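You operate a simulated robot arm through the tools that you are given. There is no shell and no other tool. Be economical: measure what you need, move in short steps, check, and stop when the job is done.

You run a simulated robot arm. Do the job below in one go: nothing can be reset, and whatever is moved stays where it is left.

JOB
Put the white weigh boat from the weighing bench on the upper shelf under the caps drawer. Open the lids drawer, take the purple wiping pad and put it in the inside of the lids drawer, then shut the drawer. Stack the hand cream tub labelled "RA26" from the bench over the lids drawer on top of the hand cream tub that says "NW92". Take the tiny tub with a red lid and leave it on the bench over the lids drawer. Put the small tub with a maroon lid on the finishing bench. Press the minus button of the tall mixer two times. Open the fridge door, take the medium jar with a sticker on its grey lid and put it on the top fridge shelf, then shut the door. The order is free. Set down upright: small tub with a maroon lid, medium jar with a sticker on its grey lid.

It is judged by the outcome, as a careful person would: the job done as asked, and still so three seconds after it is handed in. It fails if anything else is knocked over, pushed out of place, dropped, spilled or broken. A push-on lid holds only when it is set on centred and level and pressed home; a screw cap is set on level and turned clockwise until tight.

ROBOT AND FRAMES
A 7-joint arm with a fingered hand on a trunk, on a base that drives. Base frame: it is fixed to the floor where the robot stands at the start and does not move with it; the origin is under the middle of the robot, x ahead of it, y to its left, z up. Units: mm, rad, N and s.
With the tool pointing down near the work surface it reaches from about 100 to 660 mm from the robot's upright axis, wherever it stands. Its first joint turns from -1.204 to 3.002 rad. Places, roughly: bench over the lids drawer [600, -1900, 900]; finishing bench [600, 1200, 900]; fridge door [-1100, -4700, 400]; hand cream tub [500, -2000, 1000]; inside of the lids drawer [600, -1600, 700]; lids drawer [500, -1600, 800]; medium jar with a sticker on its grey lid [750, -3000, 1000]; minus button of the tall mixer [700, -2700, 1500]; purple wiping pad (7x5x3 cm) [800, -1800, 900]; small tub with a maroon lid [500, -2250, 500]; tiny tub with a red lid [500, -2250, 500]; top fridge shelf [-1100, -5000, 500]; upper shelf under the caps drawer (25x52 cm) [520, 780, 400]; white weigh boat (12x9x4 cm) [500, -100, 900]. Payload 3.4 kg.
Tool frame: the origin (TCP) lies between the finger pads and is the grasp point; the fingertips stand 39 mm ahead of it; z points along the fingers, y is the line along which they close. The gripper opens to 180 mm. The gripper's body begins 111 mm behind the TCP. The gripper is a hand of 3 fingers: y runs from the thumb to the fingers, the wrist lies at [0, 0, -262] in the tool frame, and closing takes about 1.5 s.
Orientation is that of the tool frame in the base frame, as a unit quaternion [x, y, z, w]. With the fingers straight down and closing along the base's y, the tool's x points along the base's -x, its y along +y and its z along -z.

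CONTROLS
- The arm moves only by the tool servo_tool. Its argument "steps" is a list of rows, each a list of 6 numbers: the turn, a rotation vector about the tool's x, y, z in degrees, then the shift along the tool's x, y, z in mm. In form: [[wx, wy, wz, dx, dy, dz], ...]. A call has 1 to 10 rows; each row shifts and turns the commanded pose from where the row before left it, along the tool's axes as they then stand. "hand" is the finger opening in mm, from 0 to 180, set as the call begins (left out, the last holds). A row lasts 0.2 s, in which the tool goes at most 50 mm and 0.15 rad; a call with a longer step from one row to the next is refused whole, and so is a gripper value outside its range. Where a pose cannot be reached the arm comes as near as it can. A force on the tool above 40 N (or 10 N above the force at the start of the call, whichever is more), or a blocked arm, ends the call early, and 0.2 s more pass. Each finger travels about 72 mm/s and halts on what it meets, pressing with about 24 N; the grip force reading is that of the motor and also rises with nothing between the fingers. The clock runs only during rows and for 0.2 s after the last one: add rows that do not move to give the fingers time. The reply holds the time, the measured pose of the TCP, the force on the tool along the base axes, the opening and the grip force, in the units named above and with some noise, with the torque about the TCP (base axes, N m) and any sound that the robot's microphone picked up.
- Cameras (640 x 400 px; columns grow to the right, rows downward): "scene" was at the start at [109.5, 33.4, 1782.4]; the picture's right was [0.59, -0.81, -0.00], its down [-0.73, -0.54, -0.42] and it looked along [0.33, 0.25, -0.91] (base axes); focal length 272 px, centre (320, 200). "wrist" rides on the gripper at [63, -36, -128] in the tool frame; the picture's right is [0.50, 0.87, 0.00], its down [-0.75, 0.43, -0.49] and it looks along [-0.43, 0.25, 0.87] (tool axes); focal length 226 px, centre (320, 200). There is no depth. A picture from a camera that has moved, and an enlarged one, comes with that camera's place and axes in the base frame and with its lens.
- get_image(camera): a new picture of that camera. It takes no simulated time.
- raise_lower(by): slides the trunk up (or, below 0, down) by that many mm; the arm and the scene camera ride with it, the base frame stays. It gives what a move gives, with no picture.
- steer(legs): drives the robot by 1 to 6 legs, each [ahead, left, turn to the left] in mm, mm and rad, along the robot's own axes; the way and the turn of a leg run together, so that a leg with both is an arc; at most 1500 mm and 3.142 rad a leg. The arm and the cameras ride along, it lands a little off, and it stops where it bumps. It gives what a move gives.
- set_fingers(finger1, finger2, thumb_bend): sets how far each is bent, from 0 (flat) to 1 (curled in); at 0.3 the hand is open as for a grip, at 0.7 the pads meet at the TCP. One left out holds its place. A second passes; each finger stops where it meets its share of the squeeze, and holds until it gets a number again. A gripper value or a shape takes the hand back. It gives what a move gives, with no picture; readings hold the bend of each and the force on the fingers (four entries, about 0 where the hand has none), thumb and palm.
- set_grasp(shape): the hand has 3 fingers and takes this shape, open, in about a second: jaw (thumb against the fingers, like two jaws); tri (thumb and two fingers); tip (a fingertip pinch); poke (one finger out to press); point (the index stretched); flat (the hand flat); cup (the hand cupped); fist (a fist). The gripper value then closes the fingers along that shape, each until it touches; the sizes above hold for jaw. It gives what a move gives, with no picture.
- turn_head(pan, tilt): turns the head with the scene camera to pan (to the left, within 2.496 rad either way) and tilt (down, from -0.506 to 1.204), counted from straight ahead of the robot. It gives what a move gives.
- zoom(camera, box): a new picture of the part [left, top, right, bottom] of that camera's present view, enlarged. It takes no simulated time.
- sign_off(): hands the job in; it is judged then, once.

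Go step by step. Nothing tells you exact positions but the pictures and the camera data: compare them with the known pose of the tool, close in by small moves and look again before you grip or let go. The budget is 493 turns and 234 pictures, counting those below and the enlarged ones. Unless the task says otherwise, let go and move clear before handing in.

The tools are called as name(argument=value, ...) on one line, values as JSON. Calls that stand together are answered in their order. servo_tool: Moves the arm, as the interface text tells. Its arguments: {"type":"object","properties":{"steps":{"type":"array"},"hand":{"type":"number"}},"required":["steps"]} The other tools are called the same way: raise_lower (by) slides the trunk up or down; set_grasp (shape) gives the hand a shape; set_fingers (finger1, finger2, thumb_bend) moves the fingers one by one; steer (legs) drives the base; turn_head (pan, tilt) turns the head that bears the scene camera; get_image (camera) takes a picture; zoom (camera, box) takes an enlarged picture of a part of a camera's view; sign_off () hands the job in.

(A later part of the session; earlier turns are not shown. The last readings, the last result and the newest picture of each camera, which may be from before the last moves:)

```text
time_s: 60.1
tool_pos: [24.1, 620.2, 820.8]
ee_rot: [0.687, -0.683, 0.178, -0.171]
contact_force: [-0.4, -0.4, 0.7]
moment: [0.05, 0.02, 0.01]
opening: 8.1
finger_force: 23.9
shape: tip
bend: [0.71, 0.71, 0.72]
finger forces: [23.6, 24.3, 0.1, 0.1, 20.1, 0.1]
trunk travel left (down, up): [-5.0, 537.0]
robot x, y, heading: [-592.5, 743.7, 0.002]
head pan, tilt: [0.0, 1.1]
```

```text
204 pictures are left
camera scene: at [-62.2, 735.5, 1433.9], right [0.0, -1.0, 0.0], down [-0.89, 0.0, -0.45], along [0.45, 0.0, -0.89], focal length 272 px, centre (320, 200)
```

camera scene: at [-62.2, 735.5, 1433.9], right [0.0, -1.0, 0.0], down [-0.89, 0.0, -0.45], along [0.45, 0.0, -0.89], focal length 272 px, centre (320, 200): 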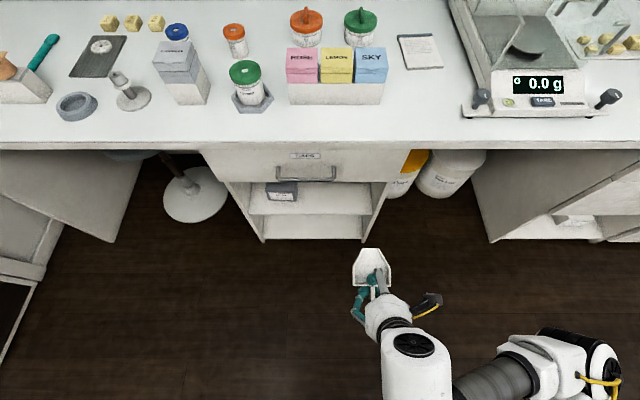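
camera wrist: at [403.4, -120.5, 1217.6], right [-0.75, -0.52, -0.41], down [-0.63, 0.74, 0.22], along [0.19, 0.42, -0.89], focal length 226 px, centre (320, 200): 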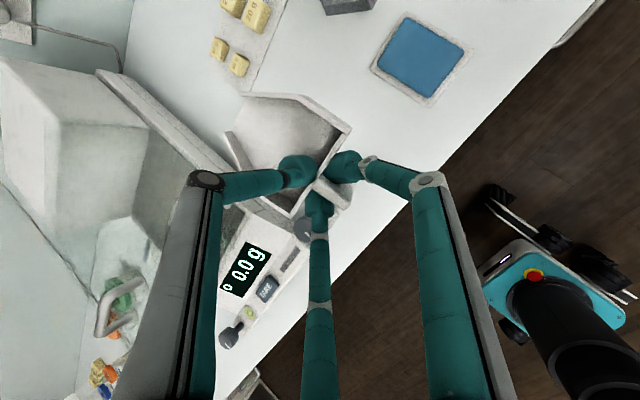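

The boat is held level. I lower the arm in front of the shelf opening.

servo_tool(steps=[[0, 0, 0, 0, 21.1, 39.7], [0, 0, 0, 0, 21.1, 39.7], [0, 0, 0, 0, 21.1, 39.7], [0, 0, 0, 0, 21.1, 39.7], [0, 0, 0, 0, 21.1, 39.7], [0, 0, 0, 0, 21.1, 39.7], [0, 0, 0, 0, 21.1, 39.7]])

get_image(camera="wrist")

get_image(camera="scene")

```text
time_s: 61.7
tool_pos: [42.3, 650.9, 540.5]
ee_rot: [0.687, -0.684, 0.177, -0.17]
contact_force: [0.2, 0.9, -0.2]
moment: [0.01, 0.03, -0.02]
opening: 7.6
finger_force: 24.1
shape: tip
bend: [0.71, 0.71, 0.72]
finger forces: [23.3, 23.8, 0.0, 0.0, 20.0, 0.0]
out of reach, approached as far as the arm can: row 1, 2, 3
trunk travel left (down, up): [-5.0, 537.0]
robot x, y, heading: [-592.1, 737.5, 0.003]
head pan, tilt: [0.0, 1.1]
```

```text
203 pictures are left
camera wrist: at [10.9, 589.5, 670.4], right [-0.76, -0.51, -0.41], down [-0.62, 0.76, 0.22], along [0.2, 0.42, -0.89], focal length 226 px, centre (320, 200)
```

wrist: 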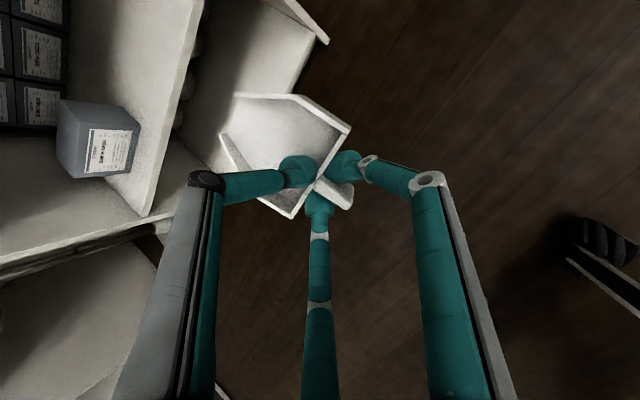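

```text
202 pictures are left
camera scene: at [-61.4, 735.7, 1433.3], right [0.0, -1.0, 0.0], down [-0.89, 0.0, -0.45], along [0.45, 0.0, -0.89], focal length 272 px, centre (320, 200)
```

scene: 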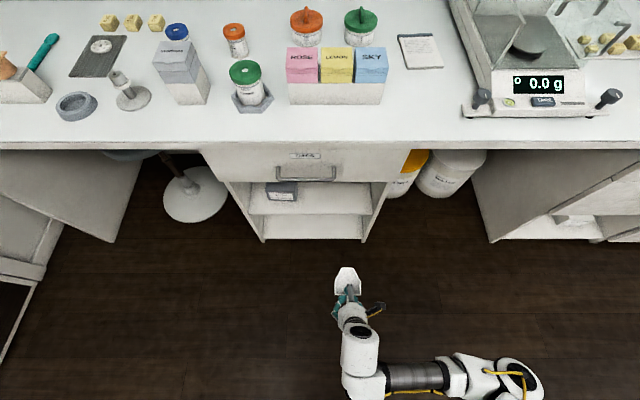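

servo_tool(steps=[[0, 0, 0, 0, 17.6, 33.1], [0, 0, 0, 0, 14, 26.5], [0, 0, 0, 0, 0, 0]])

steer(legs=[[250, 0, 0]])

get_image(camera="wrist")

get_image(camera="scene")

```text
time_s: 62.5
tool_pos: [41.7, 650.8, 475.6]
ee_rot: [0.687, -0.683, 0.179, -0.17]
contact_force: [0.7, 0.2, -0.1]
moment: [0.0, 0.01, -0.01]
opening: 7.3
finger_force: 24.1
shape: tip
bend: [0.71, 0.71, 0.72]
finger forces: [23.5, 23.9, 0.0, 0.1, 19.9, 0.0]
trunk travel left (down, up): [-5.0, 537.0]
robot x, y, heading: [-592.6, 741.4, 0.001]
head pan, tilt: [0.0, 1.1]
```

```text
time_s: 64.3
tool_pos: [287.9, 653.3, 476.0]
ee_rot: [0.688, -0.683, 0.177, -0.17]
contact_force: [-0.9, 0.6, 0.1]
moment: [0.02, 0.0, 0.03]
opening: 7.4
finger_force: 23.9
shape: tip
bend: [0.71, 0.71, 0.72]
finger forces: [23.5, 23.9, 0.0, 0.1, 20.0, 0.0]
trunk travel left (down, up): [-5.0, 537.0]
robot x, y, heading: [-347.3, 737.6, -0.001]
head pan, tilt: [0.0, 1.1]
```

```text
201 pictures are left
camera wrist: at [258.8, 592.0, 605.6], right [-0.76, -0.51, -0.41], down [-0.62, 0.75, 0.22], along [0.2, 0.42, -0.89], focal length 226 px, centre (320, 200)
```

wrist: 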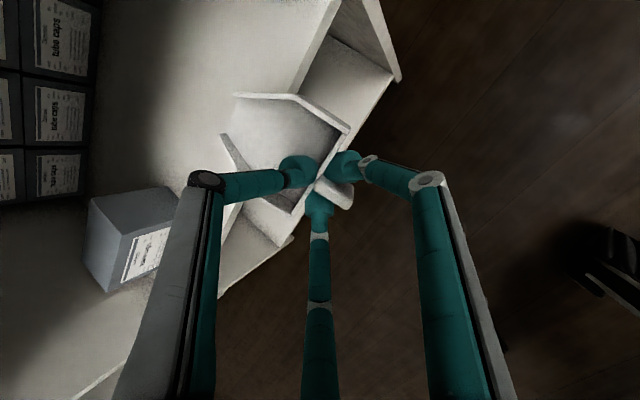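

```text
200 pictures are left
camera scene: at [183.9, 738.0, 1433.5], right [0.0, -1.0, 0.0], down [-0.89, 0.0, -0.45], along [0.45, 0.01, -0.89], focal length 272 px, centre (320, 200)
```

scene: 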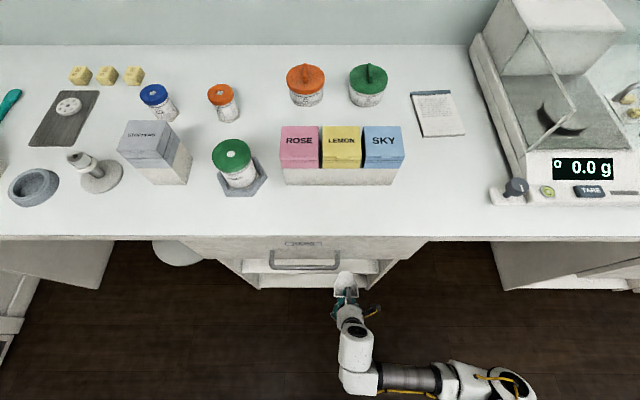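

steer(legs=[[90, 0, 0]])

get_image(camera="wrist")

get_image(camera="scene")

```text
time_s: 65.4
tool_pos: [375.4, 654.3, 479.1]
ee_rot: [0.688, -0.682, 0.18, -0.172]
contact_force: [0.5, -0.6, -0.2]
moment: [0.0, 0.04, 0.0]
opening: 7.5
finger_force: 24.2
shape: tip
bend: [0.71, 0.71, 0.72]
finger forces: [23.8, 24.1, 0.0, 0.0, 20.1, 0.1]
trunk travel left (down, up): [-5.0, 537.0]
robot x, y, heading: [-260.6, 743.6, 0.007]
head pan, tilt: [0.0, 1.1]
```

```text
199 pictures are left
camera wrist: at [344.2, 594.3, 608.8], right [-0.76, -0.51, -0.41], down [-0.62, 0.75, 0.21], along [0.2, 0.41, -0.89], focal length 226 px, centre (320, 200)
```

wrist: 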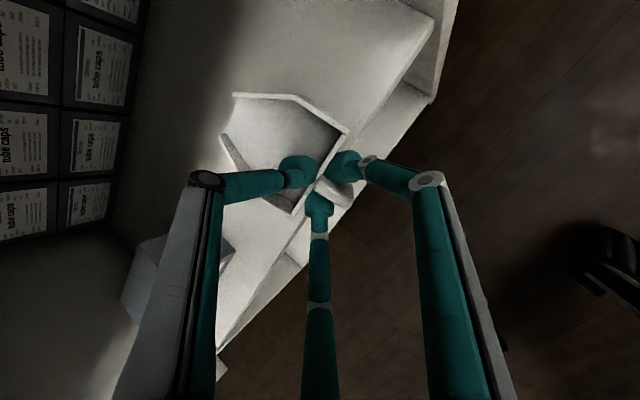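

```text
198 pictures are left
camera scene: at [272.3, 738.5, 1433.4], right [0.01, -1.0, 0.0], down [-0.89, 0.0, -0.45], along [0.45, 0.01, -0.89], focal length 272 px, centre (320, 200)
```

scene: 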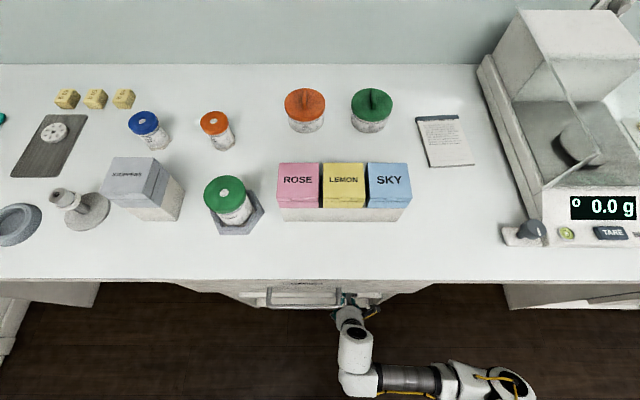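

servo_tool(steps=[[0, 0, 0, 6, -16, 8.5], [0, 0, 0, 6, -16, 8.5], [0, 0, 0, 0, 0, 0]])

get_image(camera="wrist")

```text
time_s: 66.2
tool_pos: [408.1, 645.1, 482.4]
ee_rot: [0.688, -0.681, 0.183, -0.171]
contact_force: [-0.4, 0.0, -0.3]
moment: [-0.04, 0.05, -0.02]
opening: 7.1
finger_force: 24.3
shape: tip
bend: [0.71, 0.71, 0.72]
finger forces: [23.9, 24.3, 0.0, 0.0, 19.9, 0.1]
trunk travel left (down, up): [-5.0, 537.0]
robot x, y, heading: [-256.7, 744.4, 0.01]
head pan, tilt: [0.0, 1.1]
```

```text
197 pictures are left
camera wrist: at [377.1, 584.0, 612.7], right [-0.75, -0.51, -0.41], down [-0.62, 0.75, 0.21], along [0.2, 0.41, -0.89], focal length 226 px, centre (320, 200)
```

wrist: 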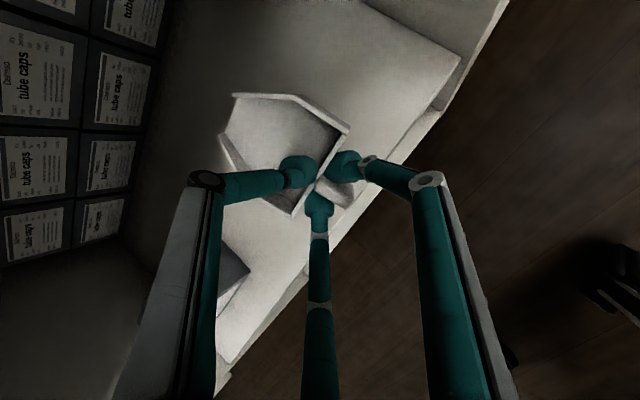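

servo_tool(steps=[[0, 0, 0, 0, 2, 20], [0, 0, 0, 0, 3, 6], [0, 0, 0, 0, 0, 0]])

servo_tool(steps=[[0, 0, 0, 0, 1.4, 2.6], [0, 0, 0, 0, 1.4, 2.6], [0, 0, 0, 0, 0, 0]])

```text
time_s: 67.0
tool_pos: [416.9, 645.0, 459.1]
ee_rot: [0.687, -0.682, 0.182, -0.171]
contact_force: [0.1, -0.4, -0.1]
moment: [-0.01, 0.02, 0.0]
opening: 7.5
finger_force: 23.6
shape: tip
bend: [0.71, 0.71, 0.72]
finger forces: [23.9, 24.4, 0.0, 0.0, 19.9, 0.0]
trunk travel left (down, up): [-5.0, 537.0]
robot x, y, heading: [-258.9, 744.7, 0.004]
head pan, tilt: [0.0, 1.1]
```

```text
time_s: 67.8
tool_pos: [417.1, 646.5, 452.1]
ee_rot: [0.688, -0.681, 0.182, -0.172]
contact_force: [0.3, 0.1, 0.9]
moment: [0.02, 0.01, 0.02]
opening: 7.5
finger_force: 23.9
shape: tip
bend: [0.71, 0.71, 0.72]
finger forces: [23.9, 24.4, 0.0, 0.1, 19.9, 0.0]
trunk travel left (down, up): [-5.0, 537.0]
robot x, y, heading: [-256.2, 739.8, 0.006]
head pan, tilt: [0.0, 1.1]
```

servo_tool(steps=[[0, 0, 0, 0, 1.4, 2.6], [0, 0, 0, 0, 1.4, 2.6], [0, 0, 0, 0, 0, 0]])

servo_tool(steps=[[0, 0, 0, 0, 1.4, 2.6], [0, 0, 0, 0, 0, 0]])

get_image(camera="wrist")

```text
time_s: 68.6
tool_pos: [417.0, 644.6, 445.4]
ee_rot: [0.688, -0.681, 0.183, -0.171]
contact_force: [-0.5, -0.1, 0.1]
moment: [0.04, -0.04, 0.03]
opening: 8.0
finger_force: 23.8
shape: tip
bend: [0.71, 0.71, 0.72]
finger forces: [24.0, 24.4, 0.1, 0.1, 19.9, 0.0]
trunk travel left (down, up): [-5.0, 537.0]
robot x, y, heading: [-255.1, 742.4, 0.003]
head pan, tilt: [0.0, 1.1]
```

```text
time_s: 69.2
tool_pos: [416.0, 644.7, 443.1]
ee_rot: [0.688, -0.681, 0.184, -0.172]
contact_force: [0.4, -0.7, 1.9]
moment: [0.01, 0.02, -0.02]
opening: 7.3
finger_force: 23.8
shape: tip
bend: [0.71, 0.71, 0.72]
finger forces: [24.8, 24.8, 0.0, 0.0, 20.9, 0.0]
trunk travel left (down, up): [-5.0, 537.0]
robot x, y, heading: [-253.2, 739.4, 0.001]
head pan, tilt: [0.0, 1.1]
```

```text
196 pictures are left
camera wrist: at [385.9, 584.2, 573.5], right [-0.75, -0.51, -0.41], down [-0.62, 0.75, 0.21], along [0.21, 0.41, -0.89], focal length 226 px, centre (320, 200)
```

wrist: 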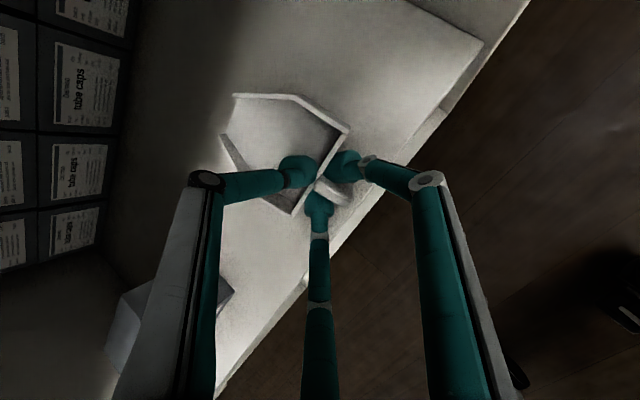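

servo_tool(steps=[[0, 0, 0, 0, 1, 2], [0, 0, 0, 0, 0, 0]])

```text
time_s: 69.8
tool_pos: [418.6, 644.6, 441.5]
ee_rot: [0.687, -0.681, 0.183, -0.173]
contact_force: [0.8, -0.3, 5.9]
moment: [0.02, 0.01, 0.01]
opening: 8.0
finger_force: 23.7
shape: tip
bend: [0.71, 0.71, 0.72]
finger forces: [26.8, 27.1, 0.0, 0.1, 23.6, 0.0]
trunk travel left (down, up): [-5.0, 537.0]
robot x, y, heading: [-259.4, 739.7, 0.009]
head pan, tilt: [0.0, 1.1]
```

servo_tool(steps=[[0, 0, 0, 0, 0, 0], [0, 0, 0, 0, 0, 0], [0, 0, 0, 0, 0, 0], [0, 0, 0, 0, 0, 0], [0, 0, 0, 0, -4, -15], [0, 0, 0, 0, -2, -20], [0, 0, 0, 0, 0, -25], [0, 0, 0, 0, 0, -25]], hand=48)

get_image(camera="wrist")

```text
time_s: 71.6
tool_pos: [380.6, 644.9, 519.8]
ee_rot: [0.688, -0.681, 0.183, -0.172]
contact_force: [0.8, -0.3, -0.3]
moment: [0.01, 0.0, -0.01]
opening: 47.5
finger_force: 0.0
shape: tip
bend: [0.72, 0.72, 0.74]
finger forces: [0.1, 0.0, 0.0, 0.0, 0.0, 0.0]
trunk travel left (down, up): [-5.0, 537.0]
robot x, y, heading: [-261.7, 739.8, 0.005]
head pan, tilt: [0.0, 1.1]
```

```text
195 pictures are left
camera wrist: at [350.2, 584.1, 649.6], right [-0.76, -0.51, -0.41], down [-0.62, 0.76, 0.21], along [0.21, 0.41, -0.89], focal length 226 px, centre (320, 200)
```

wrist: 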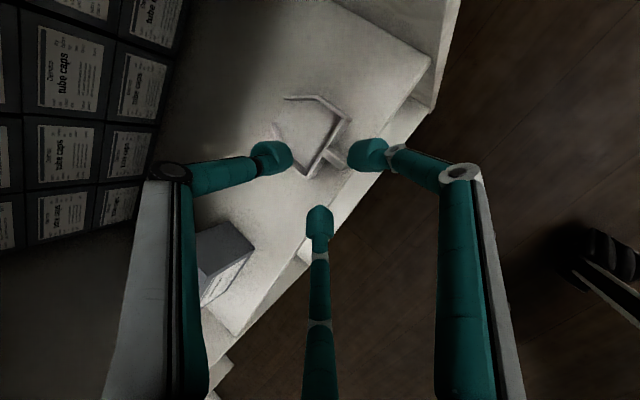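

The boat is on the upper shelf. I back out, raise the trunk and travel right to the lids-drawer bench.

steer(legs=[[-350, 0, 0]])

raise_lower(by=270)

steer(legs=[[0, -1300, 0], [0, -1300, 0]])

turn_head(pan=0, tilt=0.8)

get_image(camera="scene")

```text
time_s: 74.0
tool_pos: [18.8, 642.2, 519.7]
ee_rot: [0.687, -0.682, 0.183, -0.171]
contact_force: [0.6, 0.6, -0.4]
moment: [-0.01, 0.0, -0.01]
opening: 48.0
finger_force: 0.0
shape: tip
bend: [0.72, 0.72, 0.74]
finger forces: [0.1, 0.0, 0.0, 0.1, 0.0, 0.0]
trunk travel left (down, up): [-5.0, 537.0]
robot x, y, heading: [-618.4, 736.8, 0.003]
head pan, tilt: [0.0, 1.1]
```

```text
time_s: 76.7
tool_pos: [16.4, 643.6, 792.3]
ee_rot: [0.687, -0.681, 0.186, -0.172]
contact_force: [-0.2, 1.0, -0.6]
moment: [0.0, -0.03, 0.04]
opening: 47.9
finger_force: 0.0
shape: tip
bend: [0.72, 0.72, 0.74]
finger forces: [0.0, 0.0, 0.0, 0.0, 0.1, 0.1]
trunk travel left (down, up): [-275.0, 267.0]
robot x, y, heading: [-623.7, 739.9, -0.002]
head pan, tilt: [0.0, 1.1]
```

```text
time_s: 89.4
tool_pos: [38.5, -1957.9, 792.2]
ee_rot: [0.693, -0.675, 0.185, -0.173]
contact_force: [-0.4, 0.7, -0.3]
moment: [0.0, 0.03, -0.01]
opening: 47.9
finger_force: 0.0
shape: tip
bend: [0.72, 0.72, 0.74]
finger forces: [0.1, 0.1, 0.0, 0.0, 0.1, 0.1]
trunk travel left (down, up): [-275.0, 267.0]
robot x, y, heading: [-598.2, -1875.3, 0.02]
head pan, tilt: [0.0, 1.1]
```

```text
time_s: 90.2
tool_pos: [36.4, -1956.7, 794.1]
ee_rot: [0.693, -0.674, 0.185, -0.174]
contact_force: [-0.3, 0.2, 0.7]
moment: [0.02, -0.06, 0.02]
opening: 47.7
finger_force: 0.0
shape: tip
bend: [0.72, 0.72, 0.74]
finger forces: [0.0, 0.1, 0.1, 0.0, 0.1, 0.1]
trunk travel left (down, up): [-275.0, 267.0]
robot x, y, heading: [-603.7, -1878.0, 0.018]
head pan, tilt: [0.0, 0.799]
```

```text
194 pictures are left
camera scene: at [-458.7, -1878.5, 1806.4], right [0.02, -1.0, 0.0], down [-0.72, -0.01, -0.69], along [0.69, 0.02, -0.72], focal length 272 px, centre (320, 200)
```

scene: 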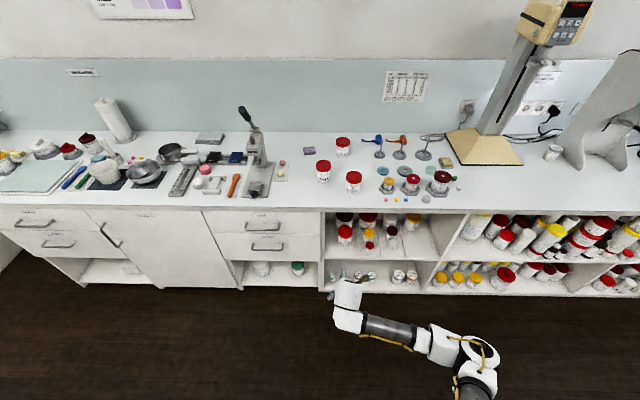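

zoom(camera="scene", box=[200, 120, 480, 295])

zoom(camera="scene", box=[320, 200, 440, 290])

zoom(camera="scene", box=[290, 125, 450, 205])

```text
2.29 times, centred on (340, 208) of scene
camera zoom: at [-458.7, -1878.5, 1806.4], right [0.02, -1.0, 0.0], down [-0.72, -0.01, -0.69], along [0.69, 0.02, -0.72], focal length 621 px, centre (274, 183)
```

zoom: 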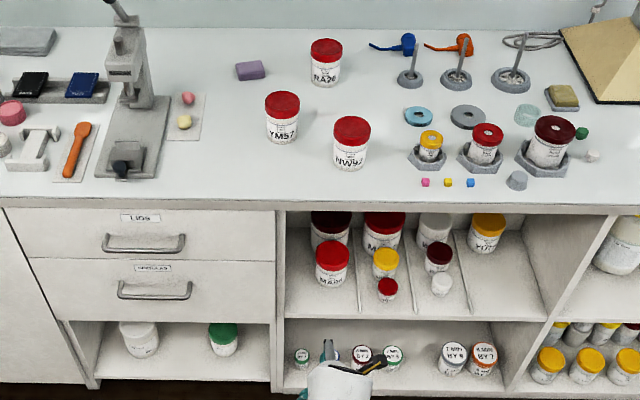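

```text
4.44 times, centred on (380, 245) of scene
camera zoom: at [-458.7, -1878.5, 1806.4], right [0.02, -1.0, 0.0], down [-0.72, -0.01, -0.69], along [0.69, 0.02, -0.72], focal length 1208 px, centre (53, 0)
```

zoom: 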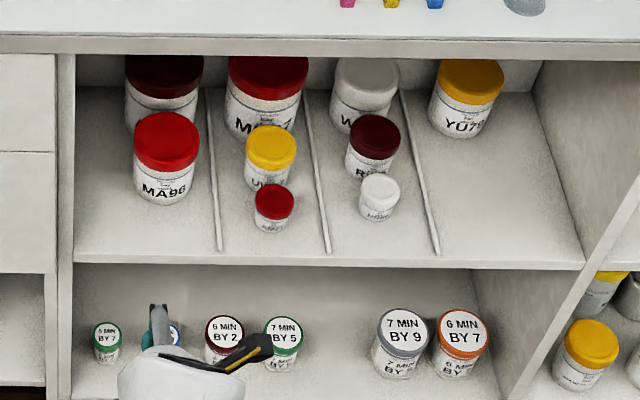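

```text
4.00 times, centred on (370, 165) of scene
camera zoom: at [-458.7, -1878.5, 1806.4], right [0.02, -1.0, 0.0], down [-0.72, -0.01, -0.69], along [0.69, 0.02, -0.72], focal length 1088 px, centre (120, 340)
```

zoom: 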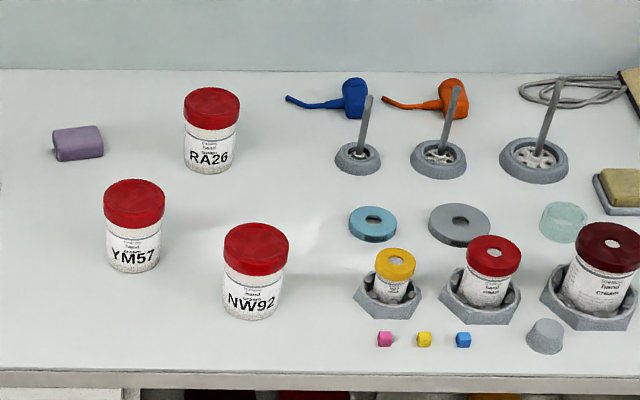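

I can read it all now: RA26 near (762,-1967), NW92 near (482,-2008), the pad near (752,-1789), tiny red and small maroon tubs on the open shelf. I'll point the hand straight down and lift it above the bench.

servo_tool(steps=[[-7.2, 0, 0, 0, 0, 0], [-7.2, 0, 0, 0, 0, 0], [-7.2, 0, 0, 0, 0, 0], [-7.1, 0, 0, 0, 0, 0], [0, 0, 0, 0, 0, -48], [0, 0, 0, 0, 0, -48], [0, 0, 0, 0, 0, -48], [0, 0, 0, 0, 0, -48], [0, 0, 0, 0, 0, -48], [0, 0, 0, 0, 0, -48]], hand=115)

servo_tool(steps=[[0, 0, 0, 0, 0, -45], [0, 0, 0, 0, 0, -45]])

```text
time_s: 92.4
tool_pos: [28.5, -1948.2, 1083.6]
ee_rot: [0.714, -0.7, 0.014, 0.003]
contact_force: [-0.2, -0.1, -0.6]
moment: [0.02, 0.02, -0.01]
opening: 114.4
finger_force: 0.0
shape: tip
bend: [0.67, 0.67, 0.67]
finger forces: [0.0, 0.1, 0.0, 0.0, 0.0, 0.0]
trunk travel left (down, up): [-275.0, 267.0]
robot x, y, heading: [-599.1, -1875.0, 0.019]
head pan, tilt: [0.0, 0.799]
```

```text
time_s: 93.0
tool_pos: [26.7, -1945.6, 1174.6]
ee_rot: [0.714, -0.7, 0.013, 0.004]
contact_force: [0.1, 0.2, 0.7]
moment: [0.01, -0.03, 0.0]
opening: 114.7
finger_force: 0.1
shape: tip
bend: [0.67, 0.67, 0.67]
finger forces: [0.0, 0.0, 0.0, 0.0, 0.1, 0.0]
trunk travel left (down, up): [-275.0, 267.0]
robot x, y, heading: [-603.8, -1876.7, 0.025]
head pan, tilt: [0.0, 0.799]
```

steer(legs=[[690, -20, -0.02]])

get_image(camera="wrist")

get_image(camera="scene")

```text
time_s: 96.8
tool_pos: [709.4, -1976.7, 1172.3]
ee_rot: [-0.706, 0.708, -0.013, -0.002]
contact_force: [-0.5, -0.6, -0.6]
moment: [0.01, 0.0, 0.02]
opening: 114.5
finger_force: 0.0
shape: tip
bend: [0.67, 0.67, 0.67]
finger forces: [0.0, 0.0, 0.2, 0.0, 0.0, 0.0]
trunk travel left (down, up): [-275.0, 267.0]
robot x, y, heading: [80.3, -1891.7, -0.002]
head pan, tilt: [0.0, 0.799]
```

```text
190 pictures are left
camera wrist: at [742.7, -2037.4, 1302.0], right [-0.87, -0.5, 0.0], down [-0.44, 0.77, 0.47], along [-0.23, 0.41, -0.88], focal length 226 px, centre (320, 200)
```

wrist: 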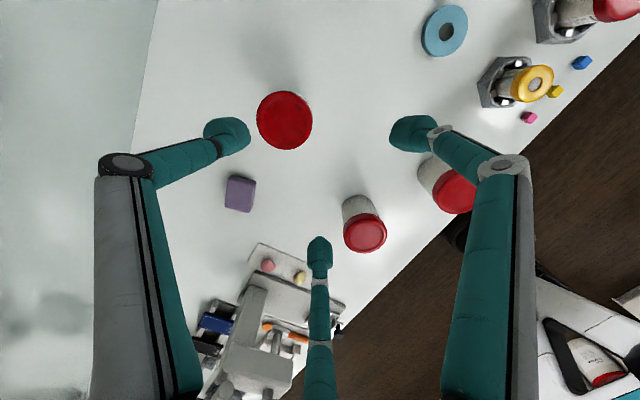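

```text
189 pictures are left
camera scene: at [224.7, -1896.1, 1806.3], right [0.0, -1.0, 0.0], down [-0.72, 0.0, -0.69], along [0.69, 0.0, -0.72], focal length 272 px, centre (320, 200)
```

scene: 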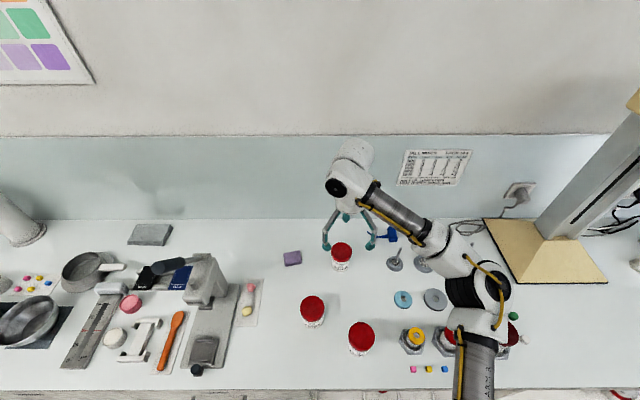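

steer(legs=[[40, 0, 0]])

servo_tool(steps=[[0, 0, 0, -7, -15, 0], [0, 0, 0, 0, 0, 45], [0, 0, 0, 0, 0, 45], [0, 0, 0, 0, 0, 0]])

get_image(camera="wrist")

```text
time_s: 97.7
tool_pos: [747.0, -1976.0, 1172.4]
ee_rot: [-0.705, 0.709, -0.014, -0.004]
contact_force: [0.9, 0.1, 0.4]
moment: [0.03, 0.04, 0.0]
opening: 114.3
finger_force: 0.1
shape: tip
bend: [0.67, 0.67, 0.67]
finger forces: [0.0, 0.0, 0.0, 0.0, 0.0, 0.1]
trunk travel left (down, up): [-275.0, 267.0]
robot x, y, heading: [119.2, -1892.3, -0.005]
head pan, tilt: [0.0, 0.799]
```

```text
time_s: 98.7
tool_pos: [759.0, -1968.8, 1084.9]
ee_rot: [-0.705, 0.709, -0.016, -0.002]
contact_force: [0.6, 0.3, 0.8]
moment: [0.01, 0.0, -0.01]
opening: 114.7
finger_force: 0.1
shape: tip
bend: [0.67, 0.67, 0.67]
finger forces: [0.0, 0.0, 0.1, 0.0, 0.0, 0.0]
trunk travel left (down, up): [-275.0, 267.0]
robot x, y, heading: [124.1, -1886.7, -0.002]
head pan, tilt: [0.0, 0.799]
```

```text
188 pictures are left
camera wrist: at [791.8, -2027.3, 1215.7], right [-0.87, -0.5, 0.0], down [-0.44, 0.77, 0.46], along [-0.23, 0.4, -0.89], focal length 226 px, centre (320, 200)
```

wrist: 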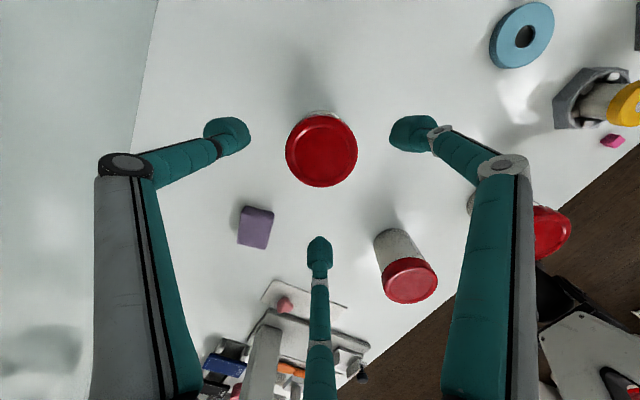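

servo_tool(steps=[[0, 0, 0, 3, 0, 30], [0, 0, 0, 0, 0, 40], [0, 0, 0, 0, 0, 40], [0, 0, 0, 0, 0, 20], [0, 0, 0, 0, 0, 0]])

get_image(camera="wrist")

```text
time_s: 99.9
tool_pos: [762.9, -1974.8, 957.2]
ee_rot: [-0.705, 0.709, -0.016, -0.003]
contact_force: [-0.7, 0.6, -0.2]
moment: [-0.02, 0.01, 0.01]
opening: 114.6
finger_force: 0.1
shape: tip
bend: [0.67, 0.67, 0.67]
finger forces: [0.1, 0.0, 0.1, 0.0, 0.1, 0.1]
trunk travel left (down, up): [-275.0, 267.0]
robot x, y, heading: [120.7, -1891.3, -0.006]
head pan, tilt: [0.0, 0.799]
```

```text
187 pictures are left
camera wrist: at [795.2, -2034.5, 1087.0], right [-0.87, -0.5, 0.0], down [-0.44, 0.77, 0.46], along [-0.23, 0.4, -0.89], focal length 226 px, centre (320, 200)
```

wrist: 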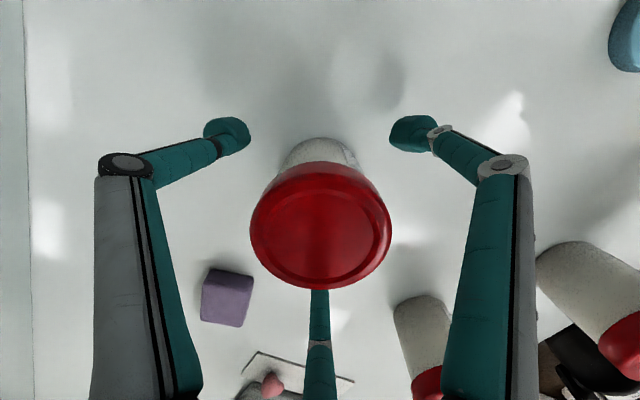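

servo_tool(steps=[[0, 0, 0, 0, 0, 0], [0, 0, 0, 0, 0, 0], [0, 0, 0, 0, 0, 0], [0, 0, 0, 0, 0, 0], [0, 0, 0, 0, 0, 0], [0, 0, 0, 0, 0, 0]], hand=0)

get_image(camera="wrist")

```text
time_s: 101.3
tool_pos: [763.2, -1975.6, 957.3]
ee_rot: [-0.705, 0.709, -0.016, -0.004]
contact_force: [0.6, 0.2, 0.5]
moment: [0.03, -0.04, -0.01]
opening: 58.0
finger_force: 23.9
shape: tip
bend: [0.72, 0.72, 0.75]
finger forces: [20.8, 22.4, 0.1, 0.1, 21.4, 0.0]
trunk travel left (down, up): [-275.0, 267.0]
robot x, y, heading: [118.2, -1888.2, -0.002]
head pan, tilt: [0.0, 0.799]
```

```text
186 pictures are left
camera wrist: at [795.3, -2034.8, 1087.0], right [-0.87, -0.5, 0.0], down [-0.44, 0.77, 0.46], along [-0.23, 0.4, -0.89], focal length 226 px, centre (320, 200)
```

wrist: 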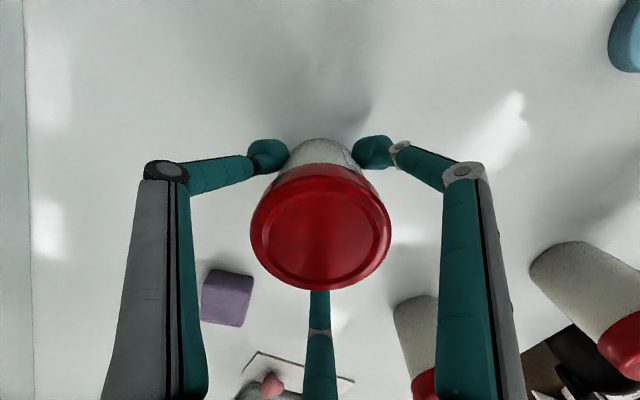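

servo_tool(steps=[[0, 0, 0, 0, 0, -30], [0, 0, 0, 0, 0, -45], [0, 0, 0, 0, 0, -45], [0, 0, 0, 3, 45, 0], [0, 0, 0, 6, 45, 0], [0, 0, 0, 6, 45, 0], [0, 0, 0, 6, 45, 0], [0, 0, 0, 6, 45, 0], [0, 0, 0, 6, 30, 0], [0, 0, 0, 0, 0, 0]])

get_image(camera="wrist")

get_image(camera="scene")

```text
time_s: 103.5
tool_pos: [506.8, -2003.7, 1073.9]
ee_rot: [-0.705, 0.709, -0.017, -0.004]
contact_force: [0.1, -0.4, -2.8]
moment: [-0.03, 0.03, 0.0]
opening: 57.5
finger_force: 24.1
shape: tip
bend: [0.72, 0.72, 0.75]
finger forces: [20.7, 22.7, 0.0, 0.0, 21.4, 0.1]
trunk travel left (down, up): [-275.0, 267.0]
robot x, y, heading: [121.5, -1885.4, -0.006]
head pan, tilt: [0.0, 0.799]
```

```text
185 pictures are left
camera wrist: at [538.3, -2062.8, 1203.6], right [-0.87, -0.5, 0.0], down [-0.44, 0.77, 0.46], along [-0.23, 0.4, -0.89], focal length 226 px, centre (320, 200)
```

wrist: 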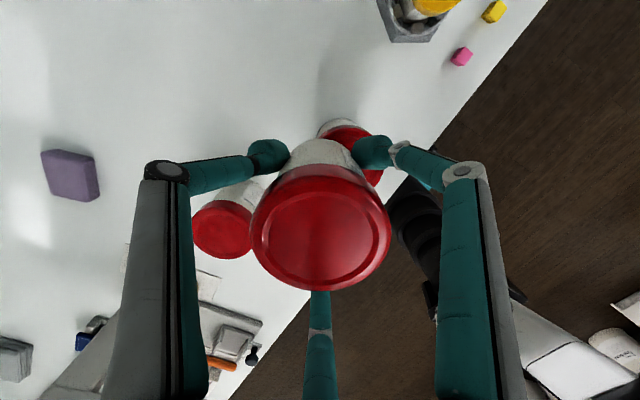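

```text
184 pictures are left
camera scene: at [263.5, -1897.2, 1806.4], right [0.0, -1.0, 0.0], down [-0.72, 0.01, -0.69], along [0.69, 0.0, -0.72], focal length 272 px, centre (320, 200)
```

scene: 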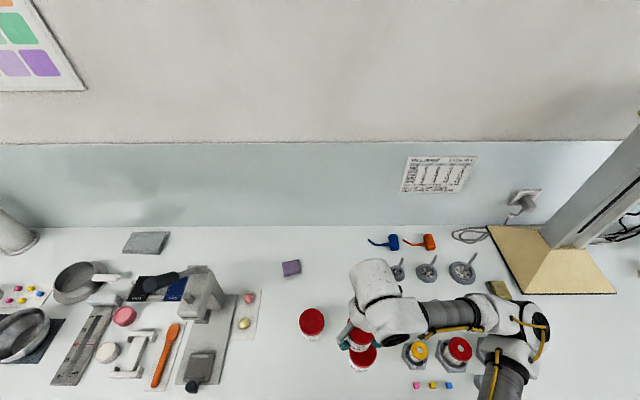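

zoom(camera="scene", box=[300, 310, 420, 390])

zoom(camera="wrist", box=[280, 90, 420, 190])

```text
5.00 times, centred on (360, 350) of scene
camera zoom: at [263.5, -1897.2, 1806.4], right [0.0, -1.0, 0.0], down [-0.72, 0.01, -0.69], along [0.69, 0.0, -0.72], focal length 1359 px, centre (120, -550)
```

zoom: 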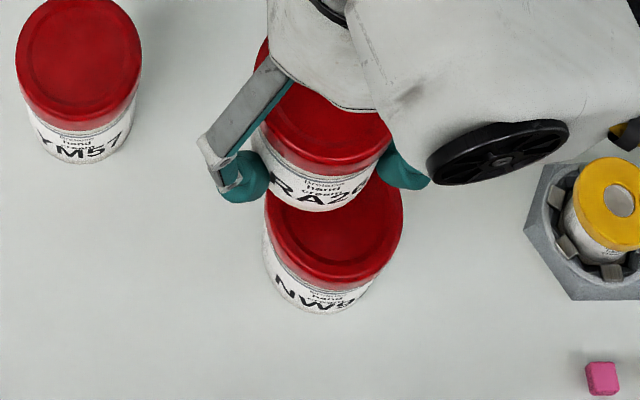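

```text
4.00 times, centred on (350, 140) of wrist
camera zoom: at [538.3, -2062.8, 1203.6], right [-0.87, -0.5, 0.0], down [-0.44, 0.77, 0.46], along [-0.23, 0.4, -0.89], focal length 904 px, centre (200, 440)
```

zoom: 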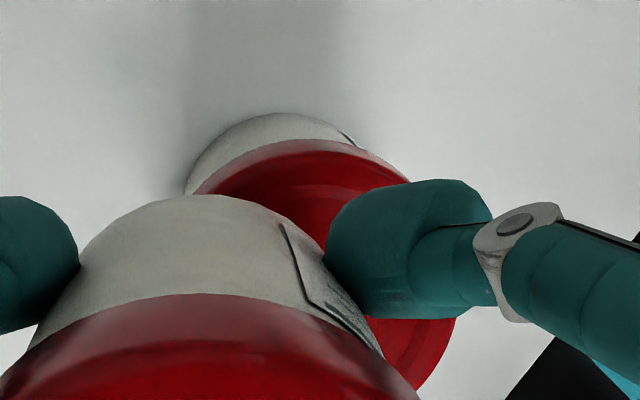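

servo_tool(steps=[[0, 0, 0, 6.3, 25, 0], [0, 0, 0, 0, 0, 15], [0, 0, 0, 0, 0, 10], [0, 0, 0, 0, 0, 0], [0, 0, 0, 0, 0, 0]])

zoom(camera="scene", box=[300, 310, 420, 390])

zoom(camera="wrist", box=[220, 90, 420, 240])

```text
time_s: 104.7
tool_pos: [477.0, -2004.5, 1055.2]
ee_rot: [0.715, -0.699, 0.023, 0.011]
contact_force: [0.4, -0.4, -1.7]
moment: [-0.04, -0.01, -0.02]
opening: 57.8
finger_force: 24.3
shape: tip
bend: [0.72, 0.72, 0.75]
finger forces: [20.8, 22.8, 0.0, 0.0, 21.4, 0.0]
out of reach, approached as far as the arm can: row 3
trunk travel left (down, up): [-275.0, 267.0]
robot x, y, heading: [120.3, -1892.6, -0.002]
head pan, tilt: [0.0, 0.799]
```

```text
5.00 times, centred on (360, 350) of scene
camera zoom: at [261.8, -1897.3, 1806.6], right [0.0, -1.0, 0.0], down [-0.72, 0.01, -0.7], along [0.7, 0.0, -0.72], focal length 1359 px, centre (120, -550)
```

zoom: 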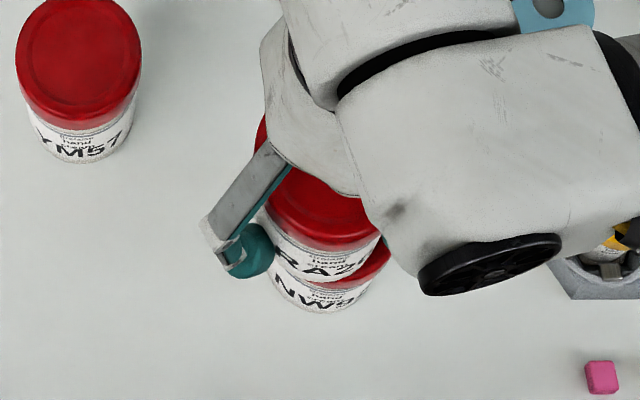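

```text
2.67 times, centred on (320, 165) of wrist
camera zoom: at [511.4, -2059.7, 1186.5], right [-0.86, -0.52, 0.01], down [-0.46, 0.77, 0.45], along [-0.24, 0.38, -0.89], focal length 603 px, centre (320, 293)
```

zoom: 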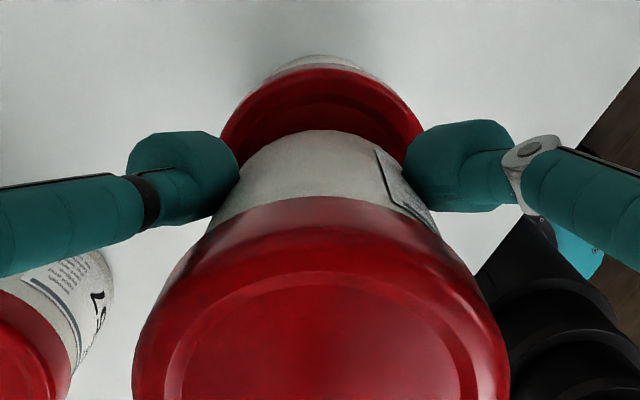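

The arm is folded too tightly here; I lift a little, back the base 180 mm, and re-extend the arm.

servo_tool(steps=[[0, 0, 0, 0, 0, -30], [0, 0, 0, 0, 0, 0]])

steer(legs=[[-180, 0, 0]])

servo_tool(steps=[[0, 0, 0, 0, -45, 0], [0, 0, 0, 0, -45, 0], [0, 0, 0, 0, -45, 0], [0, 0, 0, 0, -45, 0], [0, 0, 0, 0, 0, 0]])

```text
time_s: 105.3
tool_pos: [482.1, -2009.8, 1079.3]
ee_rot: [-0.705, 0.709, -0.016, -0.004]
contact_force: [-0.3, -0.6, -2.1]
moment: [-0.01, -0.01, -0.01]
opening: 58.0
finger_force: 23.1
shape: tip
bend: [0.72, 0.72, 0.75]
finger forces: [20.7, 22.9, 0.0, 0.0, 21.4, 0.1]
trunk travel left (down, up): [-275.0, 267.0]
robot x, y, heading: [122.0, -1891.2, -0.004]
head pan, tilt: [0.0, 0.799]
```

```text
time_s: 106.8
tool_pos: [306.2, -2010.1, 1079.1]
ee_rot: [-0.705, 0.709, -0.017, -0.003]
contact_force: [-0.4, -0.3, -2.8]
moment: [-0.03, -0.02, -0.02]
opening: 57.5
finger_force: 23.4
shape: tip
bend: [0.72, 0.72, 0.75]
finger forces: [20.7, 22.9, 0.1, 0.0, 21.4, 0.1]
trunk travel left (down, up): [-275.0, 267.0]
robot x, y, heading: [-51.6, -1886.6, -0.01]
head pan, tilt: [0.0, 0.799]
```

```text
time_s: 108.0
tool_pos: [485.1, -2004.5, 1083.2]
ee_rot: [-0.705, 0.709, -0.019, -0.003]
contact_force: [-0.6, 0.9, -2.2]
moment: [-0.02, 0.0, 0.02]
opening: 57.5
finger_force: 23.7
shape: tip
bend: [0.72, 0.72, 0.75]
finger forces: [20.7, 23.1, 0.0, 0.0, 21.8, 0.0]
trunk travel left (down, up): [-275.0, 267.0]
robot x, y, heading: [-50.9, -1888.8, -0.009]
head pan, tilt: [0.0, 0.799]
```

servo_tool(steps=[[0.3, 0, 0, 5, 3, 0], [0, 0, 0, 0, 0, 15], [0, 0, 0, 0, 0, 15], [0, 0, 0, 0, 0, 5], [0, 0, 0, 0, 0, 0]])

turn_head(pan=-0.2, tilt=0.9)

get_image(camera="scene")

zoom(camera="wrist", box=[220, 90, 420, 240])

```text
time_s: 109.2
tool_pos: [483.2, -2015.1, 1050.6]
ee_rot: [-0.704, 0.71, -0.021, -0.001]
contact_force: [1.6, -0.8, 12.2]
moment: [0.11, 0.04, -0.02]
opening: 57.6
finger_force: 24.0
shape: tip
bend: [0.72, 0.72, 0.75]
finger forces: [22.0, 24.0, 0.1, 0.0, 23.5, 0.0]
trunk travel left (down, up): [-275.0, 267.0]
robot x, y, heading: [-48.3, -1892.5, -0.007]
head pan, tilt: [0.0, 0.799]
```

```text
time_s: 109.9
tool_pos: [483.1, -2013.4, 1051.1]
ee_rot: [-0.704, 0.71, -0.02, -0.001]
contact_force: [1.9, -1.4, 17.4]
moment: [0.08, -0.06, -0.03]
opening: 57.8
finger_force: 23.3
shape: tip
bend: [0.72, 0.72, 0.75]
finger forces: [22.5, 24.7, 0.0, 0.0, 24.9, 0.1]
trunk travel left (down, up): [-275.0, 267.0]
robot x, y, heading: [-47.1, -1891.0, -0.013]
head pan, tilt: [-0.201, 0.901]
```

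```text
179 pictures are left
camera scene: at [81.1, -1910.9, 1799.0], right [-0.21, -0.98, 0.0], down [-0.77, 0.16, -0.62], along [0.61, -0.12, -0.79], focal length 272 px, centre (320, 200)
```

scene: 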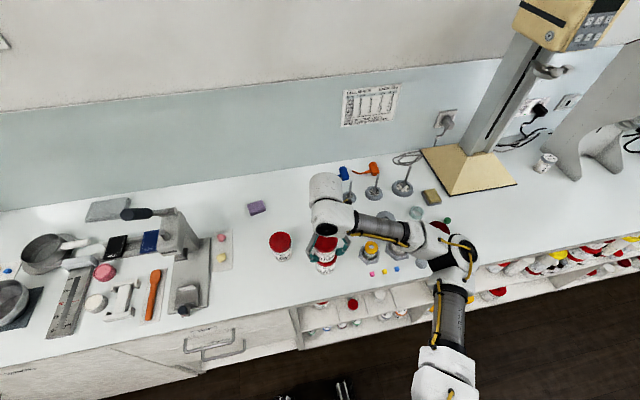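

```text
2.67 times, centred on (320, 165) of wrist
camera zoom: at [514.2, -2073.2, 1180.8], right [-0.87, -0.49, -0.01], down [-0.44, 0.77, 0.46], along [-0.22, 0.4, -0.89], focal length 603 px, centre (320, 293)
```

zoom: 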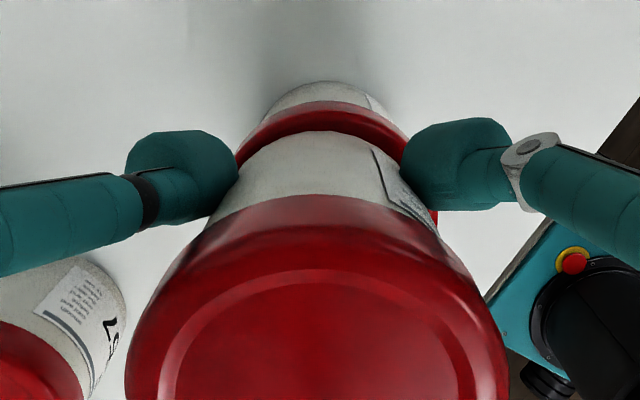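

zoom(camera="scene", box=[280, 210, 380, 280])

```text
5.71 times, centred on (330, 245) of scene
camera zoom: at [81.1, -1910.9, 1799.0], right [-0.21, -0.98, 0.0], down [-0.77, 0.16, -0.62], along [0.61, -0.12, -0.79], focal length 1554 px, centre (263, -57)
```

zoom: 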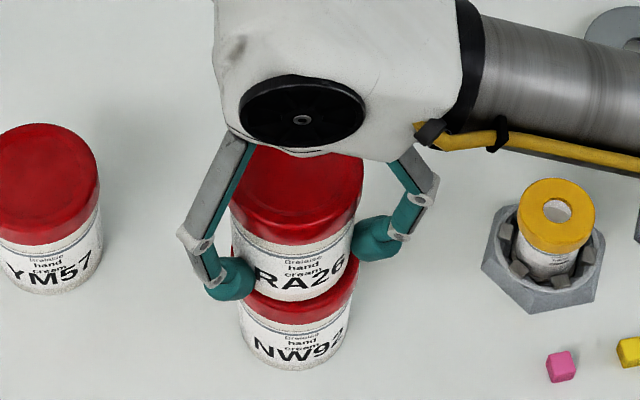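

Aligned well; force shows contact. I ease the push and release.

servo_tool(steps=[[0, 0, 0, 0, 0, -2], [0, 0, 0, 0, 0, 0]])

```text
time_s: 110.5
tool_pos: [483.1, -2014.1, 1050.8]
ee_rot: [-0.705, 0.709, -0.02, -0.002]
contact_force: [2.7, 0.9, 8.9]
moment: [0.17, -0.06, -0.02]
opening: 58.0
finger_force: 24.0
shape: tip
bend: [0.72, 0.72, 0.74]
finger forces: [21.5, 24.8, 0.1, 0.1, 24.8, 0.0]
trunk travel left (down, up): [-275.0, 267.0]
robot x, y, heading: [-51.5, -1891.0, -0.004]
head pan, tilt: [-0.201, 0.901]
```

servo_tool(steps=[[0, 0, 0, 0, 0, -2], [0, 0, 0, 0, 0, 0], [0, 0, 0, 0, 0, 0]])

servo_tool(steps=[[0, 0, 0, 0, 0, 0], [0, 0, 0, 0, 0, 0], [0, 0, 0, 0, 0, 0], [0, 0, 0, 0, 0, 0], [0, 0, 0, 0, 0, -30], [0, 0, 0, 0, 0, -45], [0, 0, 0, 0, 0, -45], [0, 0, 0, 0, 0, -20]], hand=115)

get_image(camera="scene")

```text
time_s: 111.3
tool_pos: [483.6, -2014.9, 1052.4]
ee_rot: [-0.704, 0.71, -0.019, -0.002]
contact_force: [-0.2, -0.5, -1.5]
moment: [0.0, 0.01, -0.01]
opening: 57.9
finger_force: 23.8
shape: tip
bend: [0.72, 0.72, 0.74]
finger forces: [22.2, 24.7, 0.1, 0.0, 22.9, 0.1]
trunk travel left (down, up): [-275.0, 267.0]
robot x, y, heading: [-48.0, -1885.9, -0.01]
head pan, tilt: [-0.201, 0.901]
```

```text
time_s: 113.1
tool_pos: [479.3, -2009.0, 1195.0]
ee_rot: [-0.704, 0.71, -0.021, -0.001]
contact_force: [0.4, 0.6, -0.3]
moment: [-0.03, -0.02, -0.03]
opening: 114.3
finger_force: 0.0
shape: tip
bend: [0.67, 0.67, 0.67]
finger forces: [0.0, 0.0, 0.0, 0.1, 0.0, 0.1]
trunk travel left (down, up): [-275.0, 267.0]
robot x, y, heading: [-52.3, -1890.0, -0.008]
head pan, tilt: [-0.201, 0.901]
```

```text
176 pictures are left
camera scene: at [83.8, -1910.4, 1798.5], right [-0.21, -0.98, 0.0], down [-0.77, 0.16, -0.62], along [0.61, -0.13, -0.79], focal length 272 px, centre (320, 200)
```

scene: 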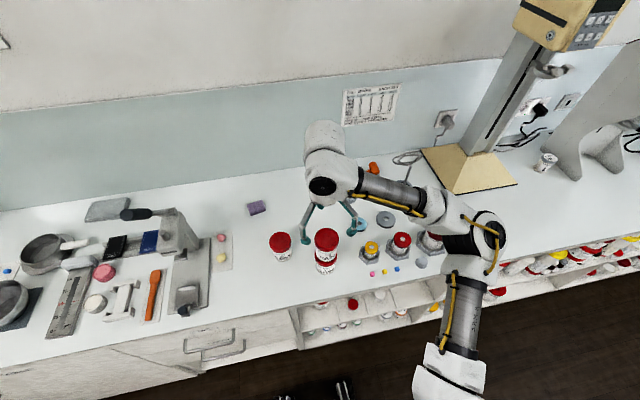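

RA26 now stands on NW92. Next is the pad: since the open drawer would block the reach, I'll first bring the pad to the bench front. Roll the hand and drive closer.

servo_tool(steps=[[0, 0, 8.3, 0, 0, 0], [0, 0, 8.3, 0, 0, 0], [0, 0, 8.3, 0, 0, 0], [0, 0, 8.3, 0, 0, 0], [0, 0, 8.3, 0, 0, 0], [0, 0, 8.3, 0, 0, 0], [0, 0, 8.3, 0, 0, 0], [0, 0, 8.3, 0, 0, 0], [0, 0, 8.3, 0, 0, 0], [0, 0, 8.3, 0, 0, 0]])

steer(legs=[[180, 110, 0]])

servo_tool(steps=[[0, 0, 7, -40, 0, 0], [0, 0, 0, -45, 0, 0], [0, 0, 0, 0, 0, 40], [0, 0, 0, 0, 0, 0]], hand=110)

get_image(camera="wrist")

```text
time_s: 115.3
tool_pos: [478.6, -2009.6, 1193.7]
ee_rot: [-0.056, 0.998, -0.017, 0.013]
contact_force: [0.6, 1.1, -0.2]
moment: [0.01, -0.01, -0.01]
opening: 114.5
finger_force: 0.0
shape: tip
bend: [0.67, 0.67, 0.67]
finger forces: [0.1, 0.0, 0.0, 0.1, 0.0, 0.0]
trunk travel left (down, up): [-275.0, 267.0]
robot x, y, heading: [-50.3, -1890.0, -0.009]
head pan, tilt: [-0.201, 0.901]
```

```text
time_s: 116.9
tool_pos: [654.7, -1901.0, 1194.8]
ee_rot: [-0.054, 0.998, -0.016, 0.011]
contact_force: [0.5, -0.7, 0.5]
moment: [-0.01, 0.02, -0.02]
opening: 114.6
finger_force: 0.0
shape: tip
bend: [0.67, 0.67, 0.67]
finger forces: [0.1, 0.1, 0.1, 0.0, 0.0, 0.0]
trunk travel left (down, up): [-275.0, 267.0]
robot x, y, heading: [125.5, -1775.8, -0.011]
head pan, tilt: [-0.201, 0.901]
```

```text
time_s: 117.9
tool_pos: [733.8, -1900.2, 1158.0]
ee_rot: [0.006, 1.0, -0.015, 0.014]
contact_force: [-0.9, 0.5, 0.3]
moment: [0.0, -0.01, -0.01]
opening: 110.4
finger_force: 0.0
shape: tip
bend: [0.68, 0.68, 0.68]
finger forces: [0.0, 0.0, 0.0, 0.0, 0.1, 0.0]
trunk travel left (down, up): [-275.0, 267.0]
robot x, y, heading: [125.9, -1778.8, -0.008]
head pan, tilt: [-0.201, 0.901]
```

```text
175 pictures are left
camera wrist: at [666.1, -1932.0, 1285.6], right [-0.49, 0.87, -0.04], down [0.74, 0.44, 0.5], along [0.45, 0.21, -0.86], focal length 226 px, centre (320, 200)
```

wrist: 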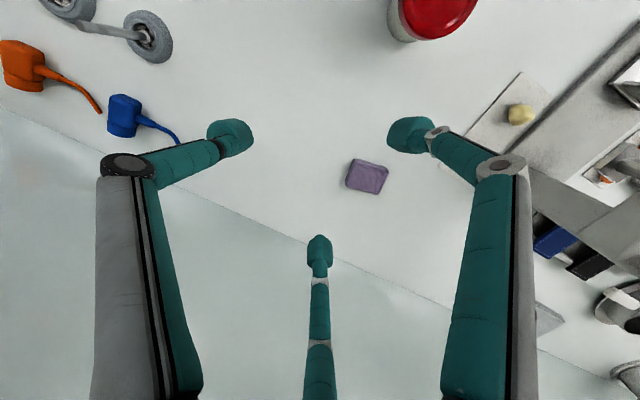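

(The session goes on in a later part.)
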